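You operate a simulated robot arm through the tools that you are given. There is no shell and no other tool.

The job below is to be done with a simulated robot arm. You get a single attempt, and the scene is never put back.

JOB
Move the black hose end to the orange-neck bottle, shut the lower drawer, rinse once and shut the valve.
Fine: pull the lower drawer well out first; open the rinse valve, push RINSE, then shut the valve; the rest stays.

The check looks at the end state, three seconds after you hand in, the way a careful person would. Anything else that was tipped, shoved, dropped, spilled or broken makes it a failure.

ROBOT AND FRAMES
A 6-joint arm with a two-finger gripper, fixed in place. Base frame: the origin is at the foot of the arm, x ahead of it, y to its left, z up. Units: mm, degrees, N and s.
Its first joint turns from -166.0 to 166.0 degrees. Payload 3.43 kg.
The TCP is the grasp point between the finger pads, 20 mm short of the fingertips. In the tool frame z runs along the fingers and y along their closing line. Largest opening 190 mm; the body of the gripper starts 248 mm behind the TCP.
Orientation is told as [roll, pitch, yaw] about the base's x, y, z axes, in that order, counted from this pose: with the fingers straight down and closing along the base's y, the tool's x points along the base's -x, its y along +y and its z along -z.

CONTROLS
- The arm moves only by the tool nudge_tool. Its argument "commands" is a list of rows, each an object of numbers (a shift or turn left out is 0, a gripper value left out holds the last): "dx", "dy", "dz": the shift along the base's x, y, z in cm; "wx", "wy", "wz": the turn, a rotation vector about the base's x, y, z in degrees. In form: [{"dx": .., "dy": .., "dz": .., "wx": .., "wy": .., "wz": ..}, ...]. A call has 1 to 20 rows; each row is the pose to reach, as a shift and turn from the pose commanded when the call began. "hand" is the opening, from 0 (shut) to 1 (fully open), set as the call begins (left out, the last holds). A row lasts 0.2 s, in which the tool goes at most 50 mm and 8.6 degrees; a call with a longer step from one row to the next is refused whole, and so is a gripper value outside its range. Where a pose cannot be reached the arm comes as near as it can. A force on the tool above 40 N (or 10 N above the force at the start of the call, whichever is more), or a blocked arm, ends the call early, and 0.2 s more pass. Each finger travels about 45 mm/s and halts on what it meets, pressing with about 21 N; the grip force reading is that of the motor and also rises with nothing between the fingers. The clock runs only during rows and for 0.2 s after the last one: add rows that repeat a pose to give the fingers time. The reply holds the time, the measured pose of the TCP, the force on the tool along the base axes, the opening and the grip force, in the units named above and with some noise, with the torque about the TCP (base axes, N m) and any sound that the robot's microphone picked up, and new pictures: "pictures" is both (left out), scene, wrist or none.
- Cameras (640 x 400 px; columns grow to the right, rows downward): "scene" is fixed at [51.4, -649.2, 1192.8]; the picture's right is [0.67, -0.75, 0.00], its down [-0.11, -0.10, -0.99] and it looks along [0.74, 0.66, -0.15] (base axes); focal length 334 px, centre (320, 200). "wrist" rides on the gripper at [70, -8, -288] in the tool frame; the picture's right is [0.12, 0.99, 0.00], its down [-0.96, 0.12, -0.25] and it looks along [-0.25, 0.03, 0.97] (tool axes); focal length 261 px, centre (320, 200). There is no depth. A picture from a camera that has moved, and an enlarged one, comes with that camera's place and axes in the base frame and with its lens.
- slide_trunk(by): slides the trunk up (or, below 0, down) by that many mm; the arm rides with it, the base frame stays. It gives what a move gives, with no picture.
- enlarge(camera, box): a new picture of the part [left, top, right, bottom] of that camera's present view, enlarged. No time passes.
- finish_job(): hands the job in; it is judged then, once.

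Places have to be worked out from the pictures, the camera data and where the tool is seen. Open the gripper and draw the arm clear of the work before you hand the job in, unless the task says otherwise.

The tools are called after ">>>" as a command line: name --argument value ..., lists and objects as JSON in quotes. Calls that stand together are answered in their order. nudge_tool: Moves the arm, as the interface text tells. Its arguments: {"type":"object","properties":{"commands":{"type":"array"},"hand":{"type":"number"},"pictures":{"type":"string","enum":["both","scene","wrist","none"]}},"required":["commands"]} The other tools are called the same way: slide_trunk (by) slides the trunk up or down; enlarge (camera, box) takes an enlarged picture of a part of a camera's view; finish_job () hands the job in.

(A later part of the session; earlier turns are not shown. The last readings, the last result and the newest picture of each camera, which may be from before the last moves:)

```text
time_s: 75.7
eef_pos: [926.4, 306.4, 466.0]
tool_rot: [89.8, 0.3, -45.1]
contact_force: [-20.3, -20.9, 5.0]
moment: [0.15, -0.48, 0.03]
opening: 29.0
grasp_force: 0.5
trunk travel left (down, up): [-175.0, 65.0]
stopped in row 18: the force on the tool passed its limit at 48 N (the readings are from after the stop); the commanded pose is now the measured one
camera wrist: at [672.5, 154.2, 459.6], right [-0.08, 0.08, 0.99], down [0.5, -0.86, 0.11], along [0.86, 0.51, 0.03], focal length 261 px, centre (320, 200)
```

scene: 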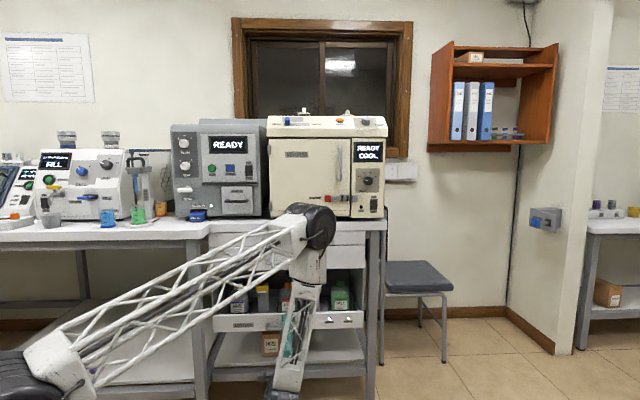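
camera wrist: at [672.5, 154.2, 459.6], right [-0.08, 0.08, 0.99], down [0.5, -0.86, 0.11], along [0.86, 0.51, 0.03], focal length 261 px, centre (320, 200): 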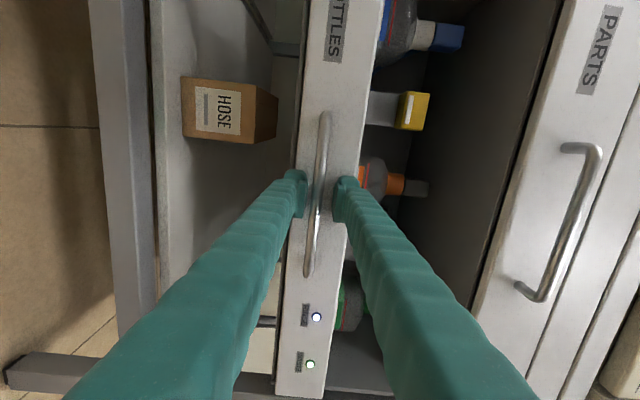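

The drawer is against its end stop at its original depth. I back straight off to clear it, and enlarge the valve and button in the meantime.

>>> nudge_tool --commands '[{"dx": -1, "dy": -1}, {"dx": -3, "dy": -3}, {"dx": -6, "dy": -6}, {"dx": -9.3, "dy": -9.3}, {"dx": -12.6, "dy": -12.6}, {"dx": -15.9, "dy": -15.9}, {"dx": -19.2, "dy": -19.2}, {"dx": -22.5, "dy": -22.5}, {"dx": -25.5, "dy": -25.5}, {"dx": -23.0, "dy": -28}, {"dx": -20.5, "dy": -30.5}, {"dx": -20.5, "dy": -30.5}]'

>>> enlarge --camera "scene" --box '[165, 115, 265, 225]'

>>> enlarge --camera "scene" --box '[165, 175, 215, 225]'

>>> enlarge --camera "wrist" --box '[440, 0, 640, 200]'

```text
time_s: 78.3
eef_pos: [720.1, 2.9, 464.6]
tool_rot: [89.8, 0.1, -44.9]
contact_force: [0.4, 0.1, 0.2]
moment: [0.02, 0.0, 0.01]
opening: 28.4
grasp_force: 0.0
trunk travel left (down, up): [-175.0, 65.0]
camera wrist: at [467.3, -150.9, 458.4], right [-0.08, 0.09, 0.99], down [0.51, -0.85, 0.11], along [0.86, 0.51, 0.02], focal length 261 px, centre (320, 200)
```

scene: 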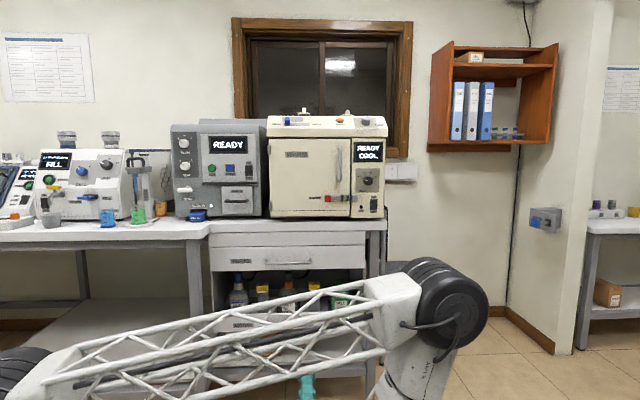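
wrist: 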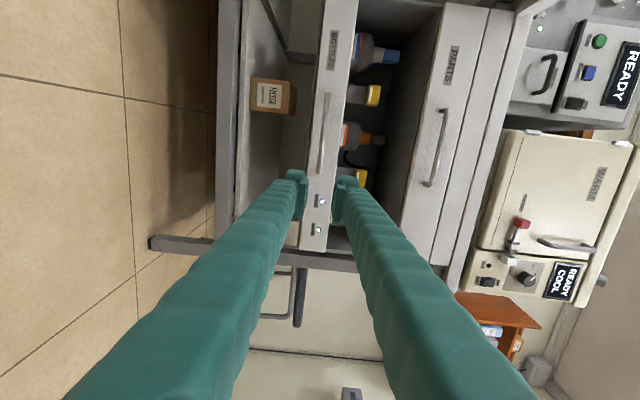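

```text
3.64 times, centred on (215, 170) of scene
camera zoom: at [51.4, -649.2, 1192.8], right [0.67, -0.75, 0.0], down [-0.11, -0.1, -0.99], along [0.74, 0.66, -0.15], focal length 1216 px, centre (702, 309)
```

zoom: 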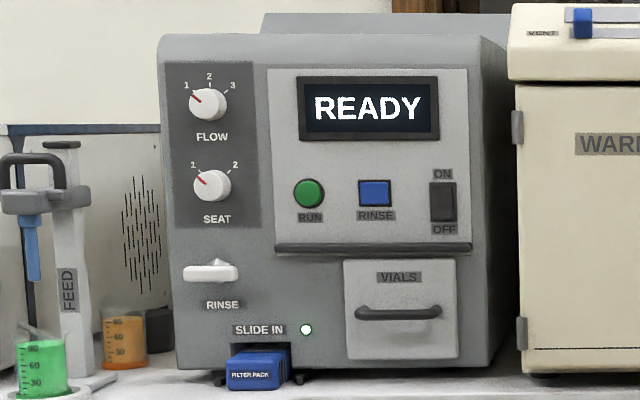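

```text
8.00 times, centred on (190, 200) of scene
camera zoom: at [51.4, -649.2, 1192.8], right [0.67, -0.75, 0.0], down [-0.11, -0.1, -0.99], along [0.74, 0.66, -0.15], focal length 2674 px, centre (1360, 200)
```

zoom: 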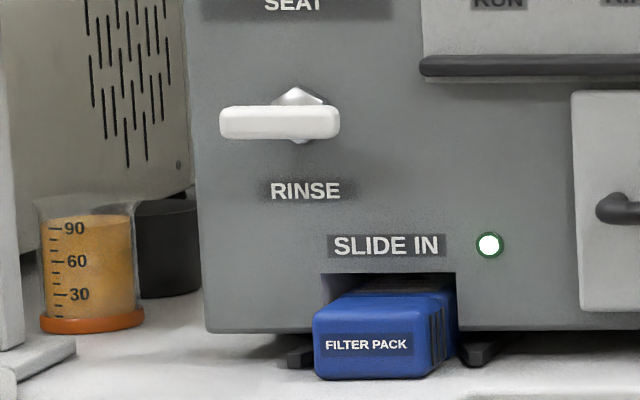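

```text
2.00 times, centred on (540, 100) of wrist
camera zoom: at [467.3, -150.9, 458.4], right [-0.08, 0.09, 0.99], down [0.51, -0.85, 0.11], along [0.86, 0.51, 0.02], focal length 521 px, centre (-120, 400)
```

zoom: 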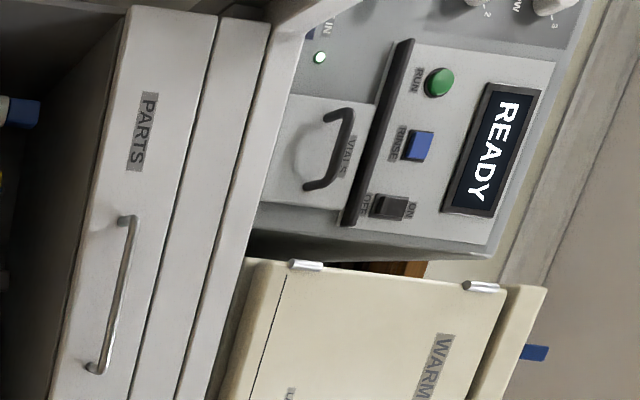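

The T-shaped white RINSE lever is horizontal (shut) and needs a quarter turn. I keep this orientation, which suits gripping its bar from above and below, move out a little and rise to the machine's height.

>>> nudge_tool --commands '[{"dx": 2.5, "dy": 2.5, "dz": 2}, {"dx": 5, "dy": 5, "dz": 5}, {"dx": 7, "dy": 7, "dz": 9}, {"dx": 7, "dy": 7, "dz": 13.5}, {"dx": 7, "dy": 7, "dz": 18}, {"dx": 7, "dy": 7, "dz": 22.5}, {"dx": 7, "dy": 7, "dz": 27}, {"dx": 7, "dy": 7, "dz": 31.5}, {"dx": 7, "dy": 7, "dz": 36}, {"dx": 7, "dy": 7, "dz": 40.5}, {"dx": 7, "dy": 7, "dz": 45}, {"dx": 7, "dy": 7, "dz": 49.5}, {"dx": 7, "dy": 7, "dz": 54}, {"dx": 7, "dy": 7, "dz": 58.5}, {"dx": 7, "dy": 7, "dz": 60}, {"dx": 7, "dy": 7, "dz": 60}]'

```text
time_s: 81.7
eef_pos: [790.5, 73.7, 1066.2]
tool_rot: [89.8, 0.1, -45.1]
contact_force: [0.5, 0.0, -0.2]
moment: [-0.01, 0.02, 0.01]
opening: 28.4
grasp_force: 0.0
trunk travel left (down, up): [-175.0, 65.0]
camera wrist: at [537.2, -80.4, 1059.1], right [-0.08, 0.09, 0.99], down [0.51, -0.85, 0.11], along [0.86, 0.51, 0.02], focal length 261 px, centre (320, 200)
```

scene: 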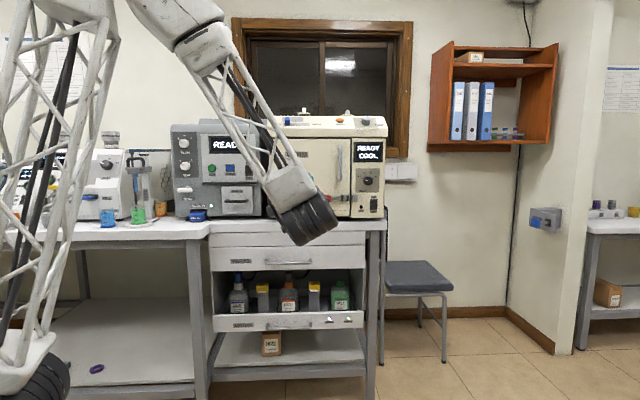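
wrist: 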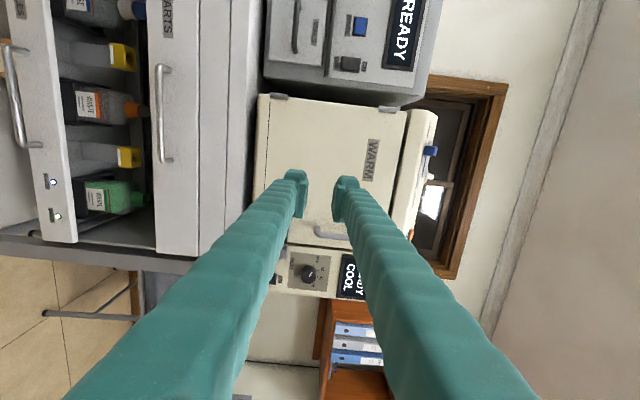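

The drawer looks as at the start. Now I move left along the front, 420 mm, keeping off the machines, to look at the lever and buttons from close.

>>> nudge_tool --commands '[{"dx": -1.9, "dy": 3.75}, {"dx": -3.9, "dy": 7.6}, {"dx": -5.9, "dy": 11.5}, {"dx": -7.9, "dy": 15.4}, {"dx": -9.9, "dy": 19.3}, {"dx": -11.9, "dy": 23.2}, {"dx": -13.9, "dy": 27.1}, {"dx": -15.9, "dy": 31}, {"dx": -17.9, "dy": 34.9}, {"dx": -19.1, "dy": 37.5}, {"dx": -19.1, "dy": 37.5}]' --hand 0.3

```text
time_s: 84.1
eef_pos: [655.1, 464.7, 1127.4]
tool_rot: [89.7, 0.0, -44.8]
contact_force: [-0.3, 0.4, 0.3]
moment: [0.05, -0.01, 0.03]
opening: 57.0
grasp_force: 0.1
out of reach, approached as far as the arm can: row 4, 5, 6, 7, 8, 9, 10, 11
trunk travel left (down, up): [-175.0, 65.0]
camera wrist: at [401.8, 311.2, 1120.6], right [-0.08, 0.09, 0.99], down [0.51, -0.85, 0.12], along [0.86, 0.51, 0.02], focal length 261 px, centre (320, 200)
```

scene: 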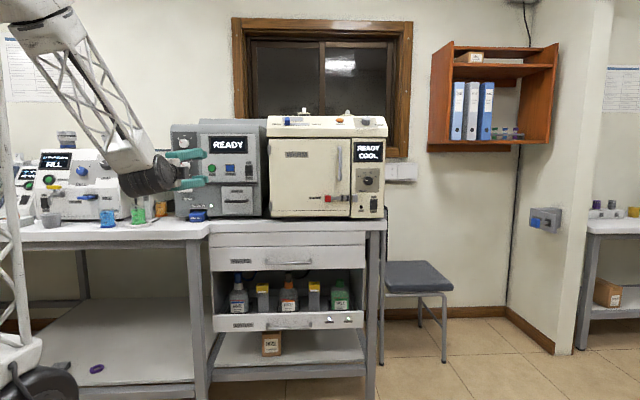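
wrist: 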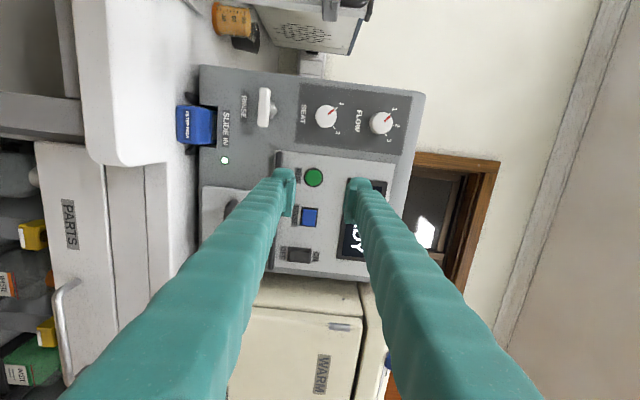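

The panel is now close and clear. I enlarge to get exact pixels of the lever and the RINSE button.

>>> enlarge --camera "wrist" --box '[190, 60, 430, 300]'

>>> enlarge --camera "wrist" --box '[220, 70, 320, 150]'

>>> enlarge --camera "scene" --box '[200, 220, 390, 340]'

```text
1.67 times, centred on (310, 180) of wrist
camera zoom: at [401.8, 311.2, 1120.6], right [-0.08, 0.09, 0.99], down [0.51, -0.85, 0.12], along [0.86, 0.51, 0.02], focal length 434 px, centre (337, 233)
```

zoom: 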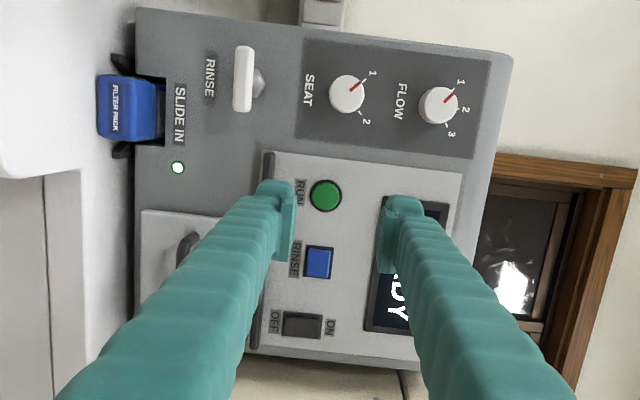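

```text
5.00 times, centred on (270, 110) of wrist
camera zoom: at [401.8, 311.2, 1120.6], right [-0.08, 0.09, 0.99], down [0.51, -0.85, 0.12], along [0.86, 0.51, 0.02], focal length 1303 px, centre (570, 650)
```

zoom: 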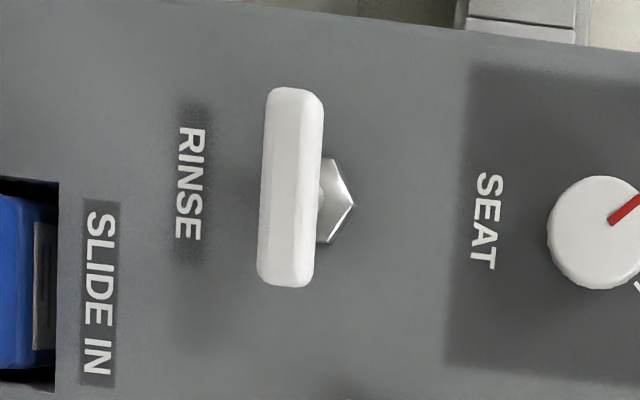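

```text
3.33 times, centred on (295, 280) of scene
camera zoom: at [51.4, -649.2, 1192.8], right [0.67, -0.75, 0.0], down [-0.11, -0.1, -0.99], along [0.74, 0.66, -0.15], focal length 1114 px, centre (403, -67)
```

zoom: 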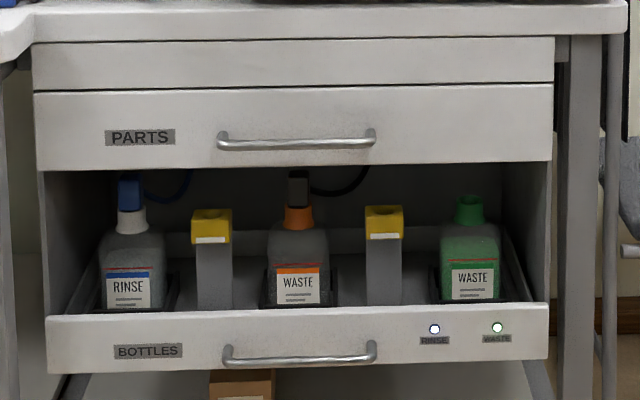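

Triangulated positions: lever bar centre at (672, 618, 1033), RINSE button at (814, 516, 1119). The drawer is back exactly where it began. I move to a pre-grasp point about 60 mm in front of the lever.

>>> nudge_tool --commands '[{"dx": 1.0, "dy": 3.2, "dz": -2}, {"dx": 0.2, "dy": 6.0, "dz": -4.5}, {"dx": -1.2, "dy": 8.5, "dz": -7}, {"dx": -2.7, "dy": 10.9, "dz": -9.4}, {"dx": -2.7, "dy": 10.9, "dz": -9.4}]'

>>> enlarge --camera "wrist" --box '[220, 100, 420, 260]'

```text
time_s: 85.3
eef_pos: [666.9, 543.6, 1046.8]
tool_rot: [89.2, 0.1, -41.2]
contact_force: [-0.9, 0.1, 0.3]
moment: [-0.02, 0.0, 0.05]
opening: 56.9
grasp_force: 0.0
out of reach, approached as far as the arm can: row 2, 3, 4, 5
trunk travel left (down, up): [-175.0, 65.0]
camera wrist: at [424.9, 372.3, 1043.4], right [-0.08, 0.09, 0.99], down [0.56, -0.82, 0.12], along [0.82, 0.57, 0.01], focal length 261 px, centre (320, 200)
```

scene: 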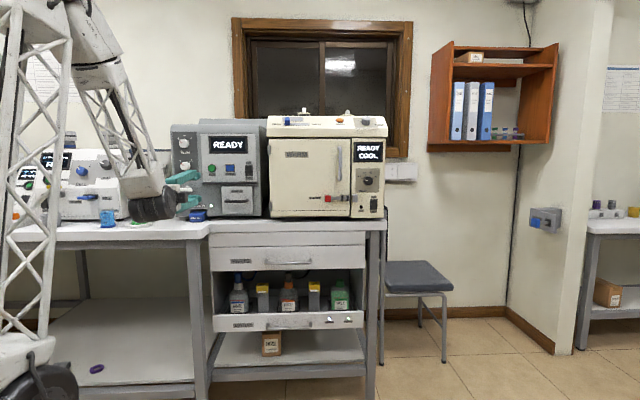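
wrist: 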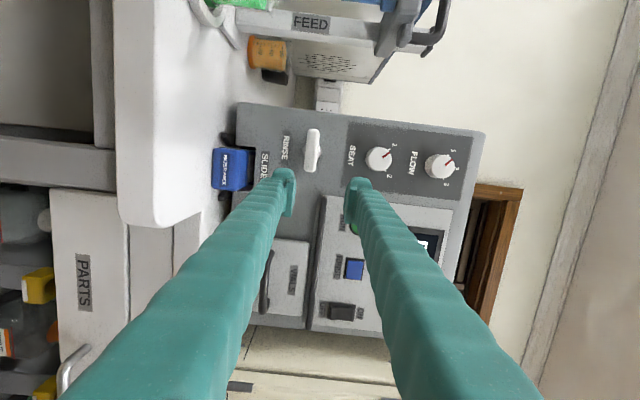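

```text
2.50 times, centred on (320, 180) of wrist
camera zoom: at [424.9, 372.3, 1043.4], right [-0.08, 0.09, 0.99], down [0.56, -0.82, 0.12], along [0.82, 0.57, 0.01], focal length 652 px, centre (320, 250)
```

zoom: 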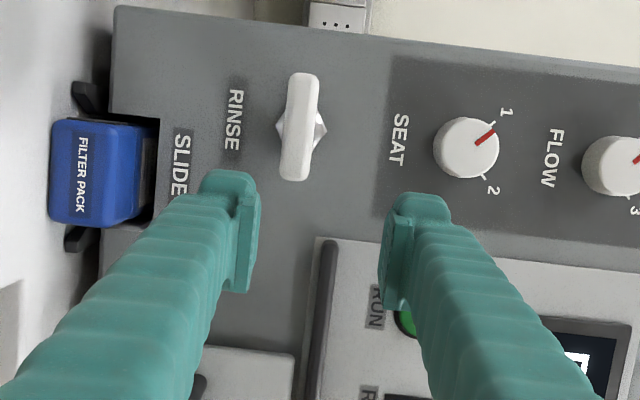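

The wrist is too near the base there, and the reading shows a 3.8° yaw deviation. Closer to the lever the wrist sits further out, so I go to p≈880 in line with the lever and restore the yaw.

>>> nudge_tool --commands '[{"dx": 0.8, "dy": 2.8, "dz": -0.6, "wz": -1.9}, {"dx": -0.5, "dy": 4.2, "dz": -1.0, "wz": -3.8}, {"dx": -1.7, "dy": 5.1, "dz": -1.3, "wz": -3.8}, {"dx": -1.7, "dy": 5.1, "dz": -1.3, "wz": -3.8}]'

>>> enlarge --camera "wrist" --box '[220, 100, 420, 260]'

```text
time_s: 86.3
eef_pos: [680.9, 556.3, 1039.5]
tool_rot: [88.7, 0.2, -40.9]
contact_force: [0.4, 0.4, 0.5]
moment: [0.02, -0.02, 0.0]
opening: 56.9
grasp_force: 0.1
out of reach, approached as far as the arm can: row 1, 2, 3, 4
trunk travel left (down, up): [-175.0, 65.0]
camera wrist: at [439.4, 384.4, 1039.2], right [-0.07, 0.09, 0.99], down [0.57, -0.81, 0.12], along [0.82, 0.57, 0.01], focal length 261 px, centre (320, 200)
```

scene: 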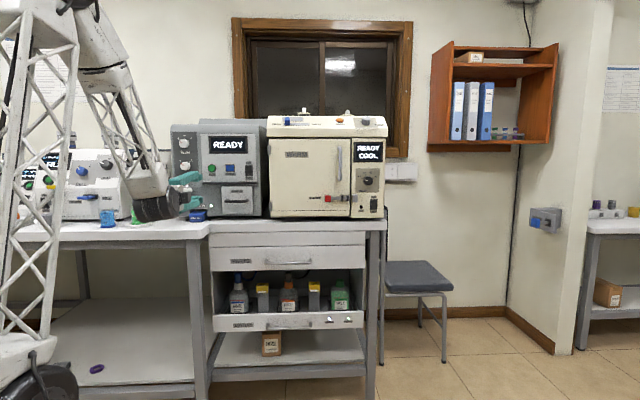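
wrist: 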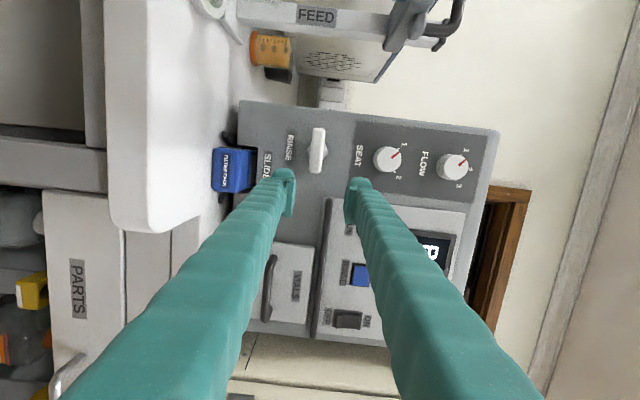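

```text
2.50 times, centred on (320, 180) of wrist
camera zoom: at [439.4, 384.4, 1039.2], right [-0.07, 0.09, 0.99], down [0.57, -0.81, 0.12], along [0.82, 0.57, 0.01], focal length 652 px, centre (320, 250)
```

zoom: 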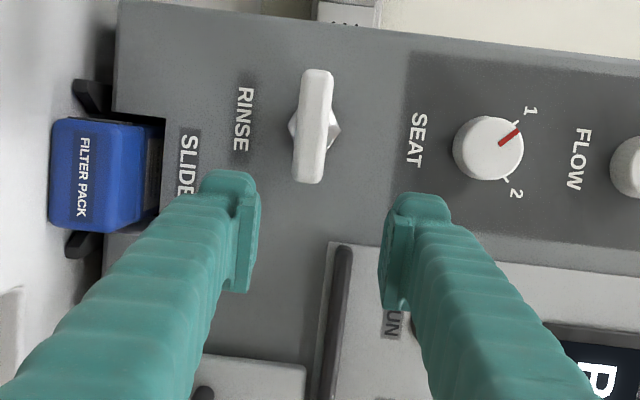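

This wrist roll runs into a joint limit here. I back up to the reachable pose above, and roll the tool -90° about its axis to see whether the other roll reaches the lever.

>>> nudge_tool --commands '[{"dx": -1.3, "dy": -3, "dz": 2.5}, {"dx": -2.0, "dy": -6, "dz": 5.5}, {"dx": -2.6, "dy": -9.1, "dz": 8.8}, {"dx": -2.6, "dy": -9.1, "dz": 10, "wx": -5.785, "wy": -5.785}, {"dx": -2.6, "dy": -9.1, "dz": 10, "wx": -11.57, "wy": -11.57}, {"dx": -2.6, "dy": -9.1, "dz": 10, "wx": -17.355, "wy": -17.355}, {"dx": -2.6, "dy": -9.1, "dz": 10, "wx": -23.14, "wy": -23.14}, {"dx": -2.6, "dy": -9.1, "dz": 10, "wx": -28.925, "wy": -28.925}, {"dx": -2.6, "dy": -9.1, "dz": 10, "wx": -34.71, "wy": -34.71}, {"dx": -2.6, "dy": -9.1, "dz": 10, "wx": -40.5, "wy": -40.5}, {"dx": -2.6, "dy": -9.1, "dz": 10, "wx": -46.28, "wy": -46.28}, {"dx": -2.6, "dy": -9.1, "dz": 10, "wx": -52.07, "wy": -52.07}, {"dx": -2.6, "dy": -9.1, "dz": 10, "wx": -57.85, "wy": -57.85}, {"dx": -2.6, "dy": -9.1, "dz": 10, "wx": -63.64, "wy": -63.64}, {"dx": -2.6, "dy": -9.1, "dz": 10, "wx": -63.64, "wy": -63.64}]'

```text
time_s: 89.5
eef_pos: [653.2, 464.6, 1140.4]
tool_rot: [0.6, -86.0, 43.1]
contact_force: [-1.1, 0.3, -0.1]
moment: [-0.01, -0.01, 0.0]
opening: 57.2
grasp_force: 0.0
trunk travel left (down, up): [-175.0, 65.0]
camera wrist: at [448.2, 257.5, 1091.1], right [-0.69, 0.71, -0.12], down [-0.21, -0.04, 0.98], along [0.69, 0.7, 0.18], focal length 261 px, centre (320, 200)
```

scene: 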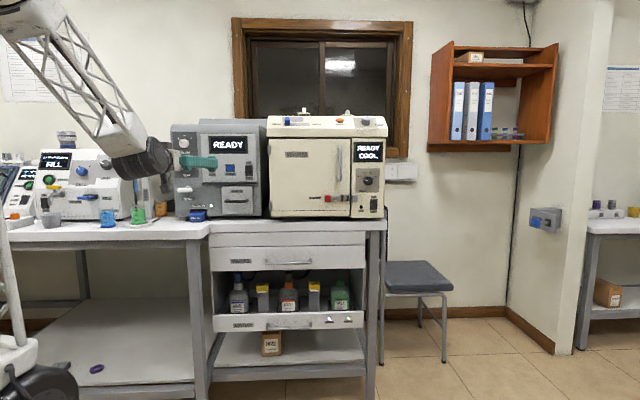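
wrist: 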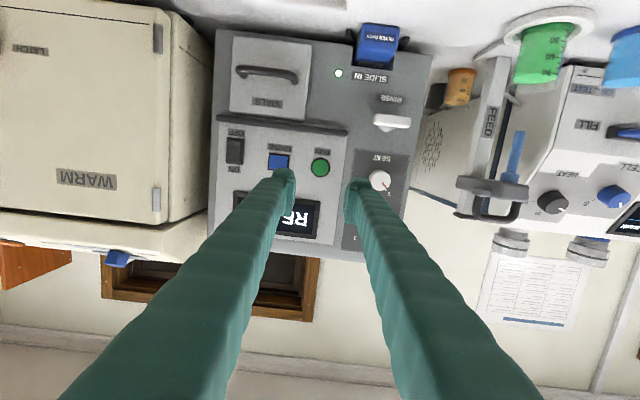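

The other roll works here. I correct the few degrees of tilt and move toward the lever, to p≈860 in line with it.

>>> nudge_tool --commands '[{"dx": 0.5, "dy": 2.5, "dz": -1, "wx": 2.77, "wy": -2.89, "wz": 1.29}, {"dx": 0.3, "dy": 5, "dz": -3.5, "wx": 2.77, "wy": -2.89, "wz": 1.29}, {"dx": -0.5, "dy": 8, "dz": -6.5, "wx": 2.77, "wy": -2.89, "wz": 1.29}, {"dx": -1.2, "dy": 10.5, "dz": -9, "wx": 2.77, "wy": -2.89, "wz": 1.29}, {"dx": -1.75, "dy": 11.6, "dz": -10.6, "wx": 2.77, "wy": -2.89, "wz": 1.29}, {"dx": -1.75, "dy": 11.6, "dz": -10.6, "wx": 2.77, "wy": -2.89, "wz": 1.29}]'

```text
time_s: 90.9
eef_pos: [669.1, 542.8, 1045.3]
tool_rot: [41.2, -88.9, 7.7]
contact_force: [-0.3, 0.0, -0.4]
moment: [-0.01, -0.02, 0.0]
opening: 57.0
grasp_force: 0.1
out of reach, approached as far as the arm can: row 2, 3, 4, 5, 6
trunk travel left (down, up): [-175.0, 65.0]
camera wrist: at [484.6, 321.4, 978.5], right [-0.75, 0.65, -0.11], down [-0.23, -0.11, 0.97], along [0.62, 0.75, 0.23], focal length 261 px, centre (320, 200)
```

scene: 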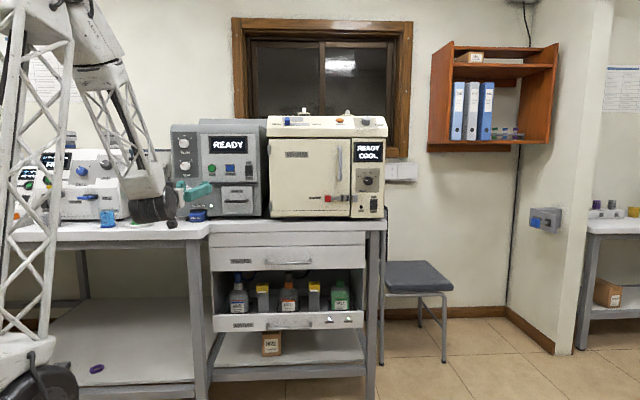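
wrist: 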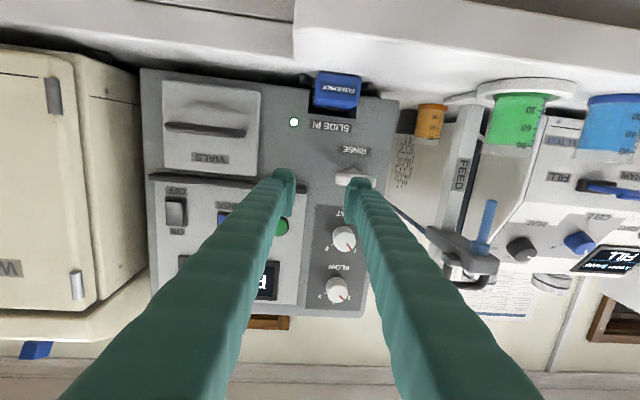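

Both rolls stop at the same spot, so the arm is folded too tightly near the shoulder height. Lowering the trunk will give room: first I raise and back off the tool, then slide the trunk down.

>>> nudge_tool --commands '[{"dx": -1, "dy": -1, "dz": 4}, {"dx": -2, "dy": -2, "dz": 8}, {"dx": -3, "dy": -3, "dz": 12}, {"dx": -4, "dy": -4, "dz": 16}, {"dx": -5, "dy": -5, "dz": 20}, {"dx": -5, "dy": -5, "dz": 23}, {"dx": -5, "dy": -5, "dz": 23}]' --pictures "scene"

```text
time_s: 92.5
eef_pos: [619.5, 493.1, 1276.8]
tool_rot: [40.3, -88.9, 8.7]
contact_force: [0.0, -0.2, -0.6]
moment: [-0.02, 0.02, 0.01]
opening: 56.9
grasp_force: 0.1
trunk travel left (down, up): [-175.0, 65.0]
```

scene: 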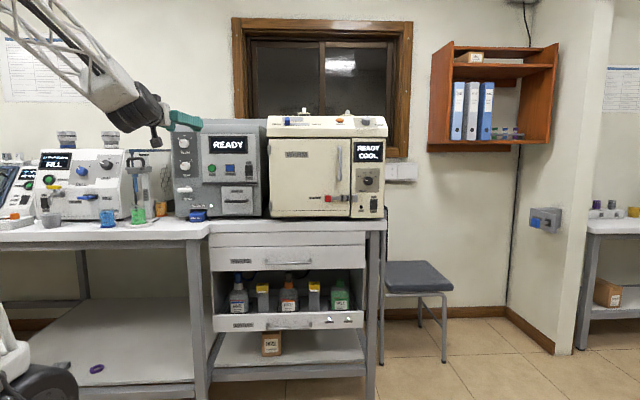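

The tool is clear above and in front of the panel (p≈787, z≈1277). Sliding the trunk down 175 mm leaves it at z≈1102, still clear.

>>> slide_trunk --by -175

```text
time_s: 94.5
eef_pos: [619.6, 492.0, 1102.4]
tool_rot: [41.0, -89.0, 8.0]
contact_force: [0.3, -1.3, -0.8]
moment: [-0.02, 0.01, 0.0]
opening: 57.1
grasp_force: 0.1
trunk travel left (down, up): [0.0, 240.0]
```

Trunk is down. I first correct the tool to exactly face the panel, then roll +90° so the fingers close vertically.

>>> nudge_tool --commands '[{"wx": 0.1, "wy": -1.0, "wz": -4.0}, {"wx": 0.1, "wy": -1.0, "wz": -4.0}]' --pictures "none"

>>> nudge_tool --commands '[{"wx": 5.785, "wy": 5.785}, {"wx": 11.57, "wy": 11.57}, {"wx": 17.355, "wy": 17.355}, {"wx": 23.14, "wy": 23.14}, {"wx": 28.925, "wy": 28.925}, {"wx": 34.71, "wy": 34.71}, {"wx": 40.5, "wy": 40.5}, {"wx": 46.28, "wy": 46.28}, {"wx": 52.07, "wy": 52.07}, {"wx": 57.85, "wy": 57.85}, {"wx": 63.64, "wy": 63.64}, {"wx": 63.64, "wy": 63.64}]'

```text
time_s: 95.1
eef_pos: [619.9, 492.7, 1103.8]
tool_rot: [28.5, -89.9, 16.5]
contact_force: [-0.4, 0.5, -0.1]
moment: [0.04, 0.03, 0.03]
opening: 57.2
grasp_force: 0.0
trunk travel left (down, up): [0.0, 240.0]
```

```text
time_s: 97.7
eef_pos: [619.9, 491.4, 1103.8]
tool_rot: [90.0, 0.1, -44.9]
contact_force: [-0.1, 0.5, -0.7]
moment: [-0.03, -0.02, 0.0]
opening: 57.1
grasp_force: 0.0
trunk travel left (down, up): [0.0, 240.0]
camera wrist: at [366.0, 338.6, 1095.0], right [-0.08, 0.08, 0.99], down [0.51, -0.85, 0.11], along [0.86, 0.51, 0.03], focal length 261 px, centre (320, 200)
```

scene: 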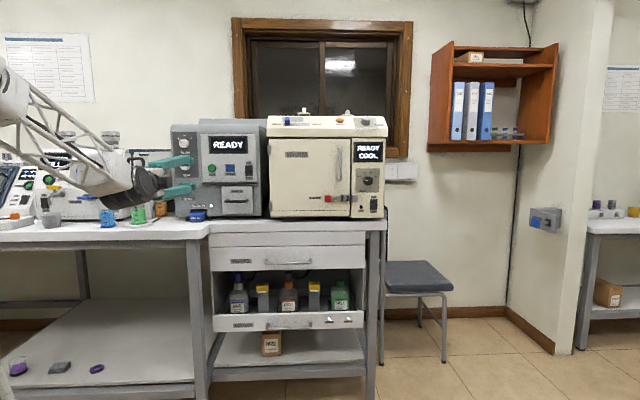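
wrist: 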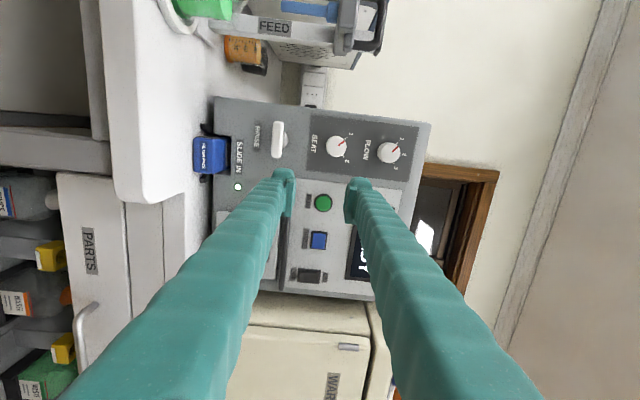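

Exact orientation and reachable now. I move to about 45 mm in front of the lever bar, vertically centred on it.

>>> nudge_tool --commands '[{"dx": 0.6, "dy": 2.4, "dz": -1.8}, {"dx": 1.2, "dy": 5.0, "dz": -3.8}, {"dx": 1.7, "dy": 7.5, "dz": -5.6}, {"dx": 2.1, "dy": 9.5, "dz": -7.0}, {"dx": 2.1, "dy": 9.5, "dz": -7.0}]'

>>> enlarge --camera "wrist" --box '[220, 100, 420, 260]'

>>> enlarge --camera "scene" --box '[130, 130, 270, 230]'

```text
time_s: 98.9
eef_pos: [662.5, 559.2, 1040.7]
tool_rot: [89.3, 0.1, -42.0]
contact_force: [-0.3, 0.4, 0.7]
moment: [-0.01, 0.02, 0.01]
opening: 57.4
grasp_force: 0.0
out of reach, approached as far as the arm can: row 1, 2, 3, 4, 5
trunk travel left (down, up): [0.0, 240.0]
camera wrist: at [417.8, 393.3, 1035.3], right [-0.08, 0.09, 0.99], down [0.55, -0.83, 0.12], along [0.83, 0.56, 0.02], focal length 261 px, centre (320, 200)
```

scene: 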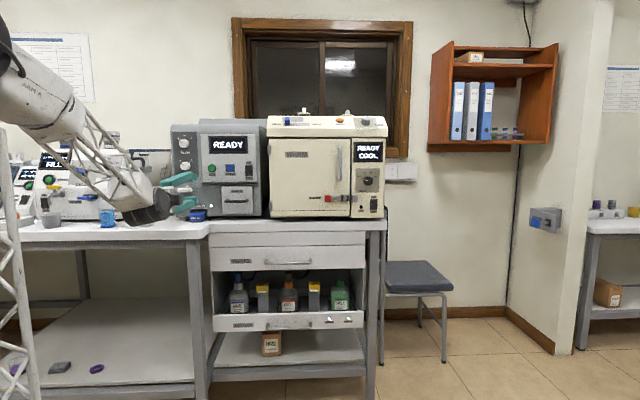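
wrist: 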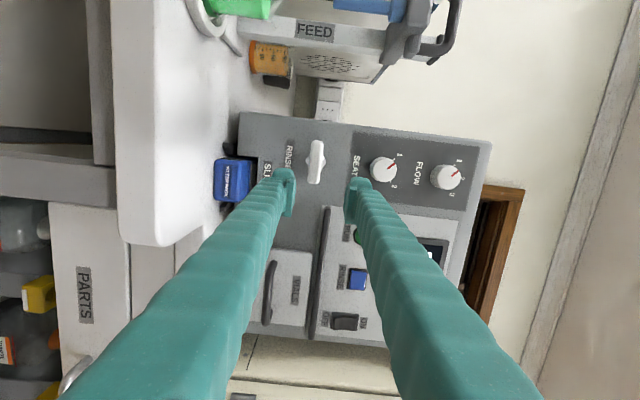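

```text
2.50 times, centred on (320, 180) of wrist
camera zoom: at [417.8, 393.3, 1035.3], right [-0.08, 0.09, 0.99], down [0.55, -0.83, 0.12], along [0.83, 0.56, 0.02], focal length 652 px, centre (320, 250)
```

zoom: 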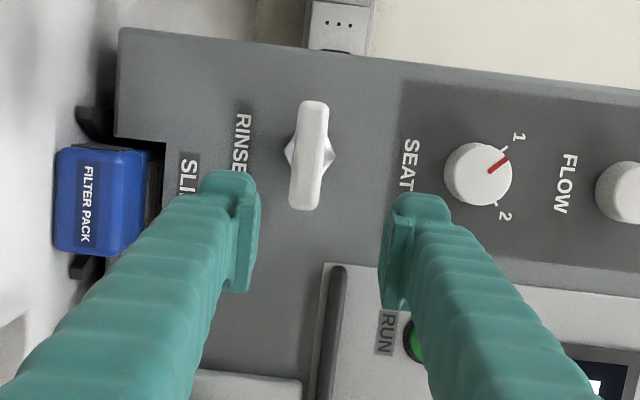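

```text
4.00 times, centred on (200, 180) of scene
camera zoom: at [51.4, -649.2, 1192.8], right [0.67, -0.75, 0.0], down [-0.11, -0.1, -0.99], along [0.74, 0.66, -0.15], focal length 1337 px, centre (800, 280)
```

zoom: 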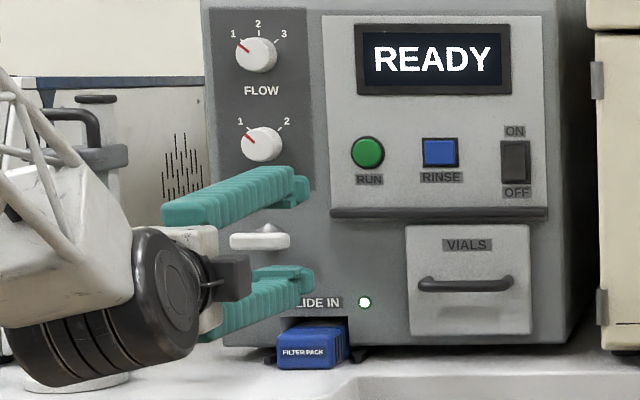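

The pattern suggests a wrist-roll joint limit on a flipped wrist branch, since the tool can't point nearly straight ahead of the arm. I return to the known pose in front of the cabinet, untilt there to unwind the wrist, and later re-tilt in the arm's own plane.

>>> nudge_tool --commands '[{"dx": -1.0, "dy": -4, "dz": 0.5}, {"dx": -1.0, "dy": -8.4, "dz": 1}, {"dx": -0.5, "dy": -12.8, "dz": 1.4}, {"dx": 0.1, "dy": -17.2, "dz": 1.8, "wz": -1}, {"dx": 0.8, "dy": -21.6, "dz": 2.2, "wz": -2}, {"dx": 1.5, "dy": -26, "dz": 2.6, "wz": -3}, {"dx": 2.2, "dy": -30.4, "dz": 3, "wz": -3}, {"dx": 2.9, "dy": -34.8, "dz": 3.4, "wz": -3}, {"dx": 3.6, "dy": -39.2, "dz": 3.4, "wz": -3}, {"dx": 4.3, "dy": -43.6, "dz": 3.4, "wz": -3}, {"dx": 5, "dy": -48, "dz": 3.4, "wz": -3}, {"dx": 5.7, "dy": -52.2, "dz": 3.4, "wz": -3}, {"dx": 5.7, "dy": -55.9, "dz": 3.4, "wz": -3}, {"dx": 5.7, "dy": -55.9, "dz": 3.4, "wz": -3}]' --pictures "scene"

```text
time_s: 101.9
eef_pos: [721.7, -0.9, 1073.2]
tool_rot: [89.4, 0.1, -45.0]
contact_force: [-0.2, -0.1, 0.2]
moment: [0.01, 0.0, -0.01]
opening: 57.0
grasp_force: 0.0
trunk travel left (down, up): [0.0, 240.0]
```

scene: 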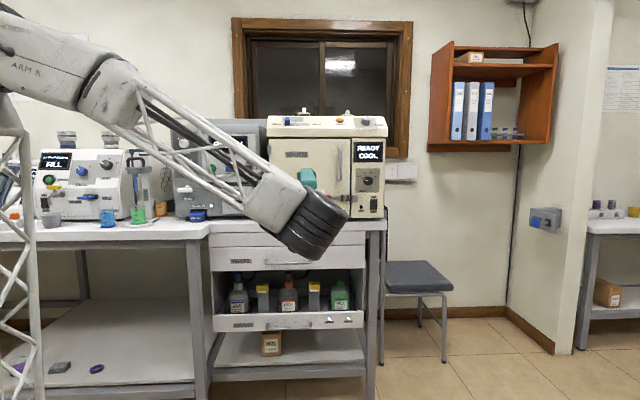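

Reached. Now I untilt to tool-down in place.

>>> nudge_tool --commands '[{"wx": -5.785, "wy": 5.785}, {"wx": -11.57, "wy": 11.57}, {"wx": -17.355, "wy": 17.355}, {"wx": -23.14, "wy": 23.14}, {"wx": -28.925, "wy": 28.925}, {"wx": -34.71, "wy": 34.71}, {"wx": -40.5, "wy": 40.5}, {"wx": -46.28, "wy": 46.28}, {"wx": -52.07, "wy": 52.07}, {"wx": -57.85, "wy": 57.85}, {"wx": -63.22, "wy": 63.22}, {"wx": -63.22, "wy": 63.22}]' --pictures "scene"

```text
time_s: 104.5
eef_pos: [719.5, 1.2, 1075.1]
tool_rot: [-0.2, 0.0, -45.1]
contact_force: [-0.3, 0.4, -0.5]
moment: [0.0, 0.08, 0.02]
opening: 56.8
grasp_force: 0.1
trunk travel left (down, up): [0.0, 240.0]
```

scene: 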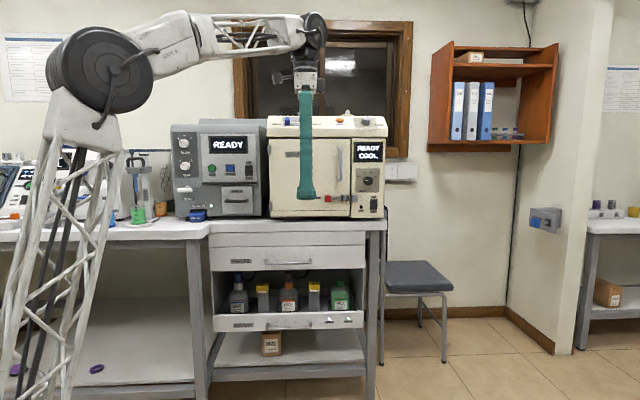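

The wrist is unwound (forearm and tool in a plain configuration). I swing the arm round to the direction of the lever with the tool still pointing down.

>>> nudge_tool --commands '[{"dx": -0.4, "dy": 4.6}, {"dx": -1.2, "dy": 9.3}, {"dx": -2.2, "dy": 13.8}, {"dx": -3.5, "dy": 18.3}, {"dx": -5.1, "dy": 22.6}, {"dx": -7.0, "dy": 26.9}, {"dx": -9.2, "dy": 30.9}, {"dx": -11.5, "dy": 34.9}, {"dx": -14.1, "dy": 38.6}, {"dx": -17.0, "dy": 42.1}, {"dx": -20.1, "dy": 45.4}, {"dx": -22.3, "dy": 47.9}, {"dx": -22.3, "dy": 47.9}]'

```text
time_s: 107.3
eef_pos: [497.5, 481.8, 1076.4]
tool_rot: [0.0, 0.0, -45.1]
contact_force: [0.0, 0.4, -0.2]
moment: [0.02, -0.01, 0.03]
opening: 57.1
grasp_force: 0.0
trunk travel left (down, up): [0.0, 240.0]
camera wrist: at [441.3, 525.0, 1363.6], right [0.62, 0.79, 0.0], down [0.76, -0.6, 0.25], along [0.19, -0.15, -0.97], focal length 261 px, centre (320, 200)
```

scene: 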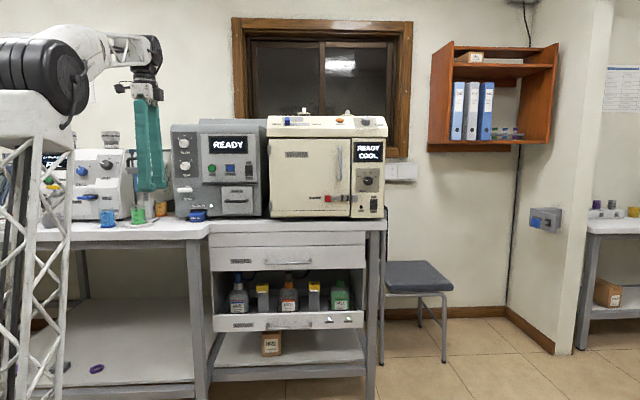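
wrist: 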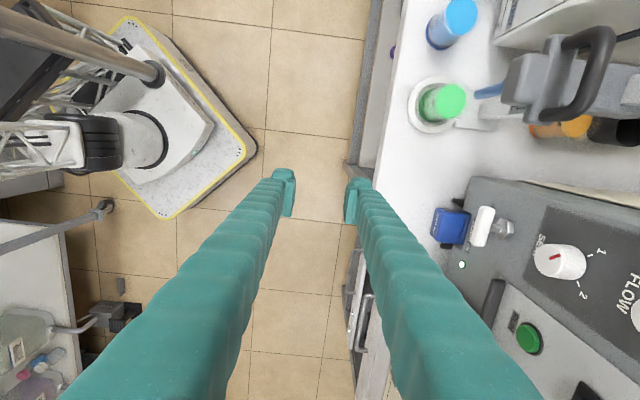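

I tilt forward in the arm's plane while advancing to about 40 mm in front of the lever.

>>> nudge_tool --commands '[{"wx": 5.785, "wy": -5.785, "dx": 1.0, "dy": 0.7, "dz": -0.3}, {"wx": 11.57, "wy": -11.57, "dx": 2.2, "dy": 1.6, "dz": -0.6}, {"wx": 17.355, "wy": -17.355, "dx": 3.5, "dy": 2.6, "dz": -1}, {"wx": 23.14, "wy": -23.14, "dx": 4.9, "dy": 3.6, "dz": -1.4}, {"wx": 28.925, "wy": -28.925, "dx": 6.3, "dy": 4.6, "dz": -1.8}, {"wx": 34.71, "wy": -34.71, "dx": 7.7, "dy": 5.6, "dz": -2.2}, {"wx": 40.5, "wy": -40.5, "dx": 9.1, "dy": 6.6, "dz": -2.6}, {"wx": 46.28, "wy": -46.28, "dx": 10.5, "dy": 7.6, "dz": -3.0}, {"wx": 52.07, "wy": -52.07, "dx": 11.9, "dy": 8.6, "dz": -3.4}, {"wx": 57.85, "wy": -57.85, "dx": 13.3, "dy": 9.6, "dz": -3.8}, {"wx": 63.64, "wy": -63.64, "dx": 14.0, "dy": 10.0, "dz": -4.2}, {"wx": 63.64, "wy": -63.64, "dx": 14.0, "dy": 10.0, "dz": -4.2}]'

>>> enlarge --camera "wrist" --box '[220, 100, 420, 260]'

>>> enlarge --camera "scene" --box '[130, 130, 270, 230]'

```text
time_s: 109.9
eef_pos: [636.3, 579.0, 1033.9]
tool_rot: [90.0, 0.1, -45.0]
contact_force: [0.0, 0.2, -0.4]
moment: [-0.03, 0.04, 0.01]
opening: 57.1
grasp_force: 0.1
trunk travel left (down, up): [0.0, 240.0]
camera wrist: at [382.7, 426.4, 1025.2], right [-0.08, 0.08, 0.99], down [0.5, -0.86, 0.11], along [0.86, 0.51, 0.03], focal length 261 px, centre (320, 200)
```

scene: 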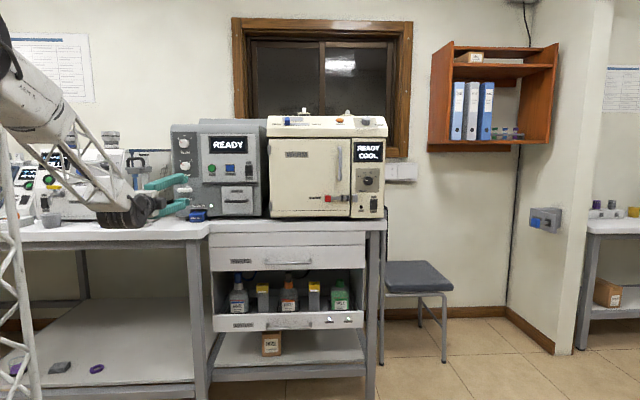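
wrist: 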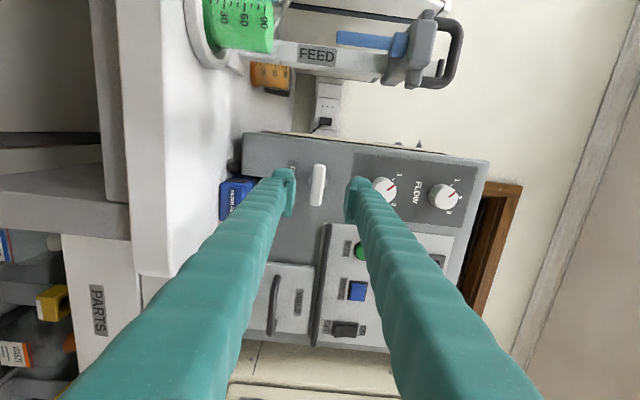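

```text
2.50 times, centred on (320, 180) of wrist
camera zoom: at [382.7, 426.4, 1025.2], right [-0.08, 0.08, 0.99], down [0.5, -0.86, 0.11], along [0.86, 0.51, 0.03], focal length 652 px, centre (320, 250)
```

zoom: 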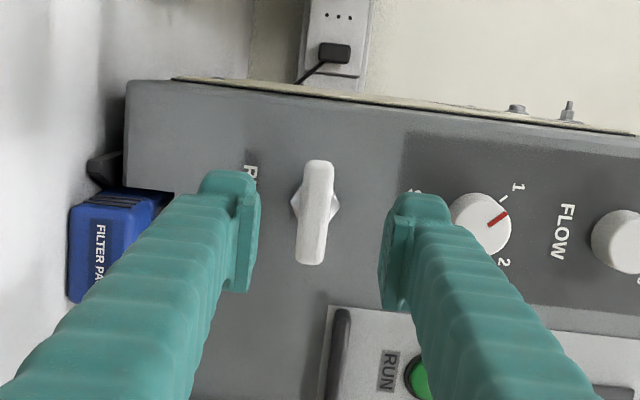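

```text
4.00 times, centred on (200, 180) of scene
camera zoom: at [51.4, -649.2, 1192.8], right [0.67, -0.75, 0.0], down [-0.11, -0.1, -0.99], along [0.74, 0.66, -0.15], focal length 1337 px, centre (800, 280)
```

zoom: 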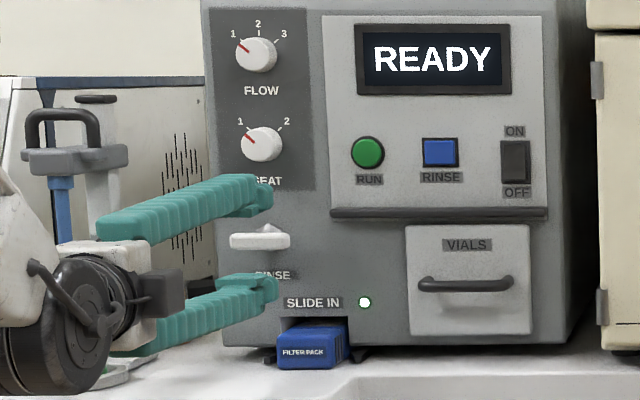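

Reached exactly with the correct orientation, and the bar sits between the fingers. I advance 52 mm so the pads straddle the bar.

>>> nudge_tool --commands '[{"dx": 0.9, "dy": 1.0, "dz": -0.2}, {"dx": 1.8, "dy": 2.0, "dz": -0.2}, {"dx": 2.7, "dy": 2.9, "dz": -0.2}, {"dx": 3.5, "dy": 3.8, "dz": -0.2}, {"dx": 3.5, "dy": 3.8, "dz": -0.2}]'

>>> enlarge --camera "wrist" --box '[220, 100, 420, 260]'

>>> enlarge --camera "scene" --box '[150, 160, 220, 230]'

```text
time_s: 111.1
eef_pos: [670.7, 619.5, 1032.3]
tool_rot: [90.0, 0.1, -44.9]
contact_force: [-0.2, 0.0, -0.5]
moment: [-0.04, 0.03, 0.0]
opening: 56.9
grasp_force: 0.1
trunk travel left (down, up): [0.0, 240.0]
camera wrist: at [417.6, 465.0, 1024.1], right [-0.08, 0.08, 0.99], down [0.51, -0.86, 0.11], along [0.86, 0.51, 0.03], focal length 261 px, centre (320, 200)
```

scene: 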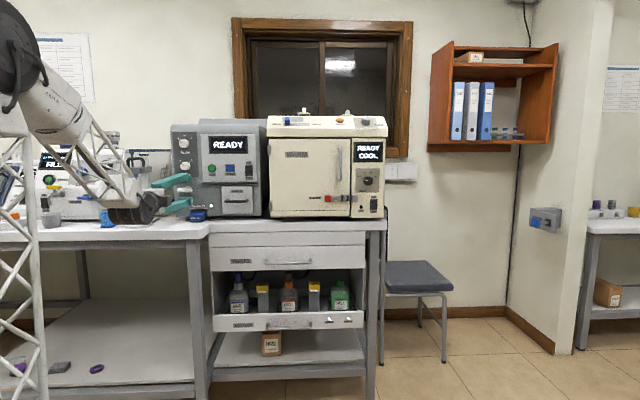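
wrist: 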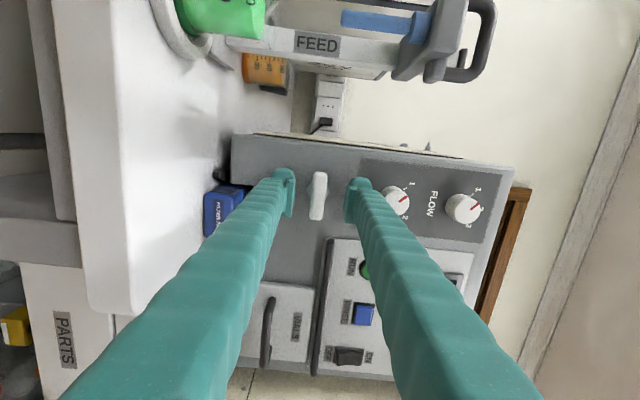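

```text
2.50 times, centred on (320, 180) of wrist
camera zoom: at [417.6, 465.0, 1024.1], right [-0.08, 0.08, 0.99], down [0.51, -0.86, 0.11], along [0.86, 0.51, 0.03], focal length 652 px, centre (320, 250)
```

zoom: 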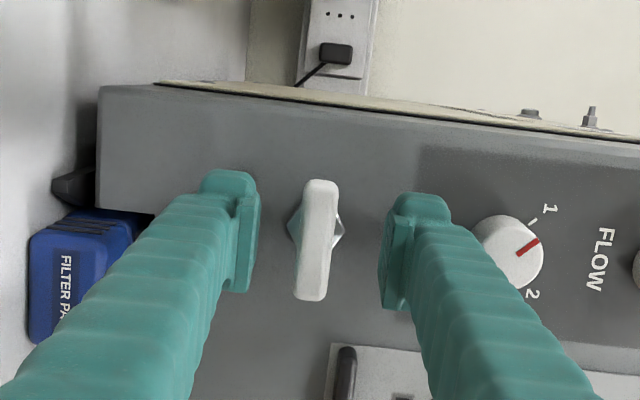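

```text
5.71 times, centred on (185, 195) of scene
camera zoom: at [51.4, -649.2, 1192.8], right [0.67, -0.75, 0.0], down [-0.11, -0.1, -0.99], along [0.74, 0.66, -0.15], focal length 1910 px, centre (1091, 229)
```

zoom: 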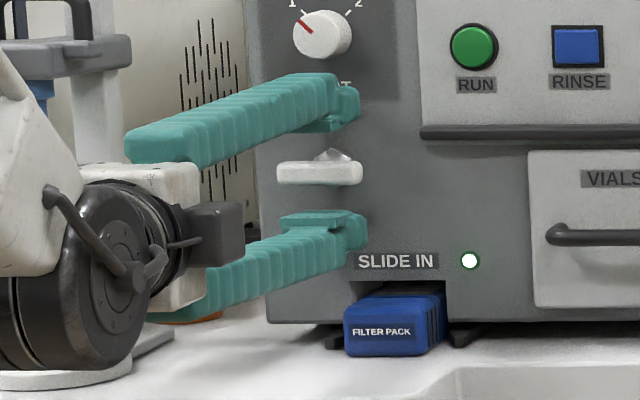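

TCP is right at the bar (p≈912) with no contact. Closing on the lever.

>>> nudge_tool --commands '[{"dx": 0}, {"dx": 0}, {"dx": 0}, {"dx": 0}, {"dx": 0}]' --hand 0 --pictures "wrist"

>>> enlarge --camera "wrist" --box '[220, 100, 420, 260]'

```text
time_s: 112.3
eef_pos: [671.0, 618.7, 1031.3]
tool_rot: [89.8, 0.1, -45.0]
contact_force: [-3.6, -4.2, -16.2]
moment: [-0.1, 0.1, 0.03]
opening: 15.0
grasp_force: 45.2
trunk travel left (down, up): [0.0, 240.0]
camera wrist: at [417.7, 465.1, 1022.7], right [-0.08, 0.09, 0.99], down [0.51, -0.86, 0.12], along [0.86, 0.51, 0.03], focal length 261 px, centre (320, 200)
```

wrist: 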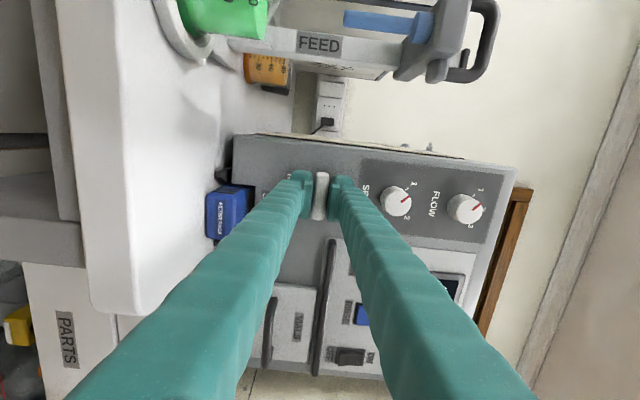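

```text
2.50 times, centred on (320, 180) of wrist
camera zoom: at [417.7, 465.1, 1022.7], right [-0.08, 0.09, 0.99], down [0.51, -0.86, 0.12], along [0.86, 0.51, 0.03], focal length 652 px, centre (320, 250)
```

zoom: 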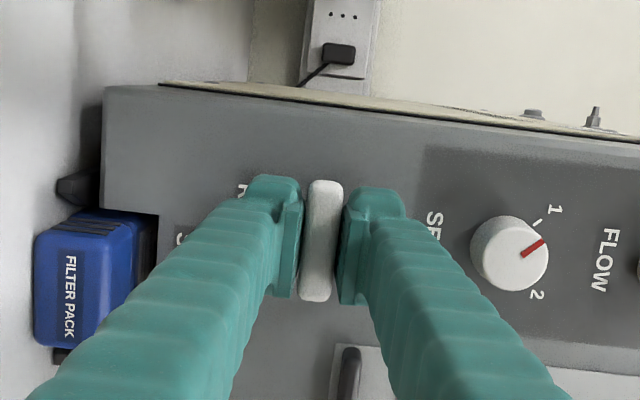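

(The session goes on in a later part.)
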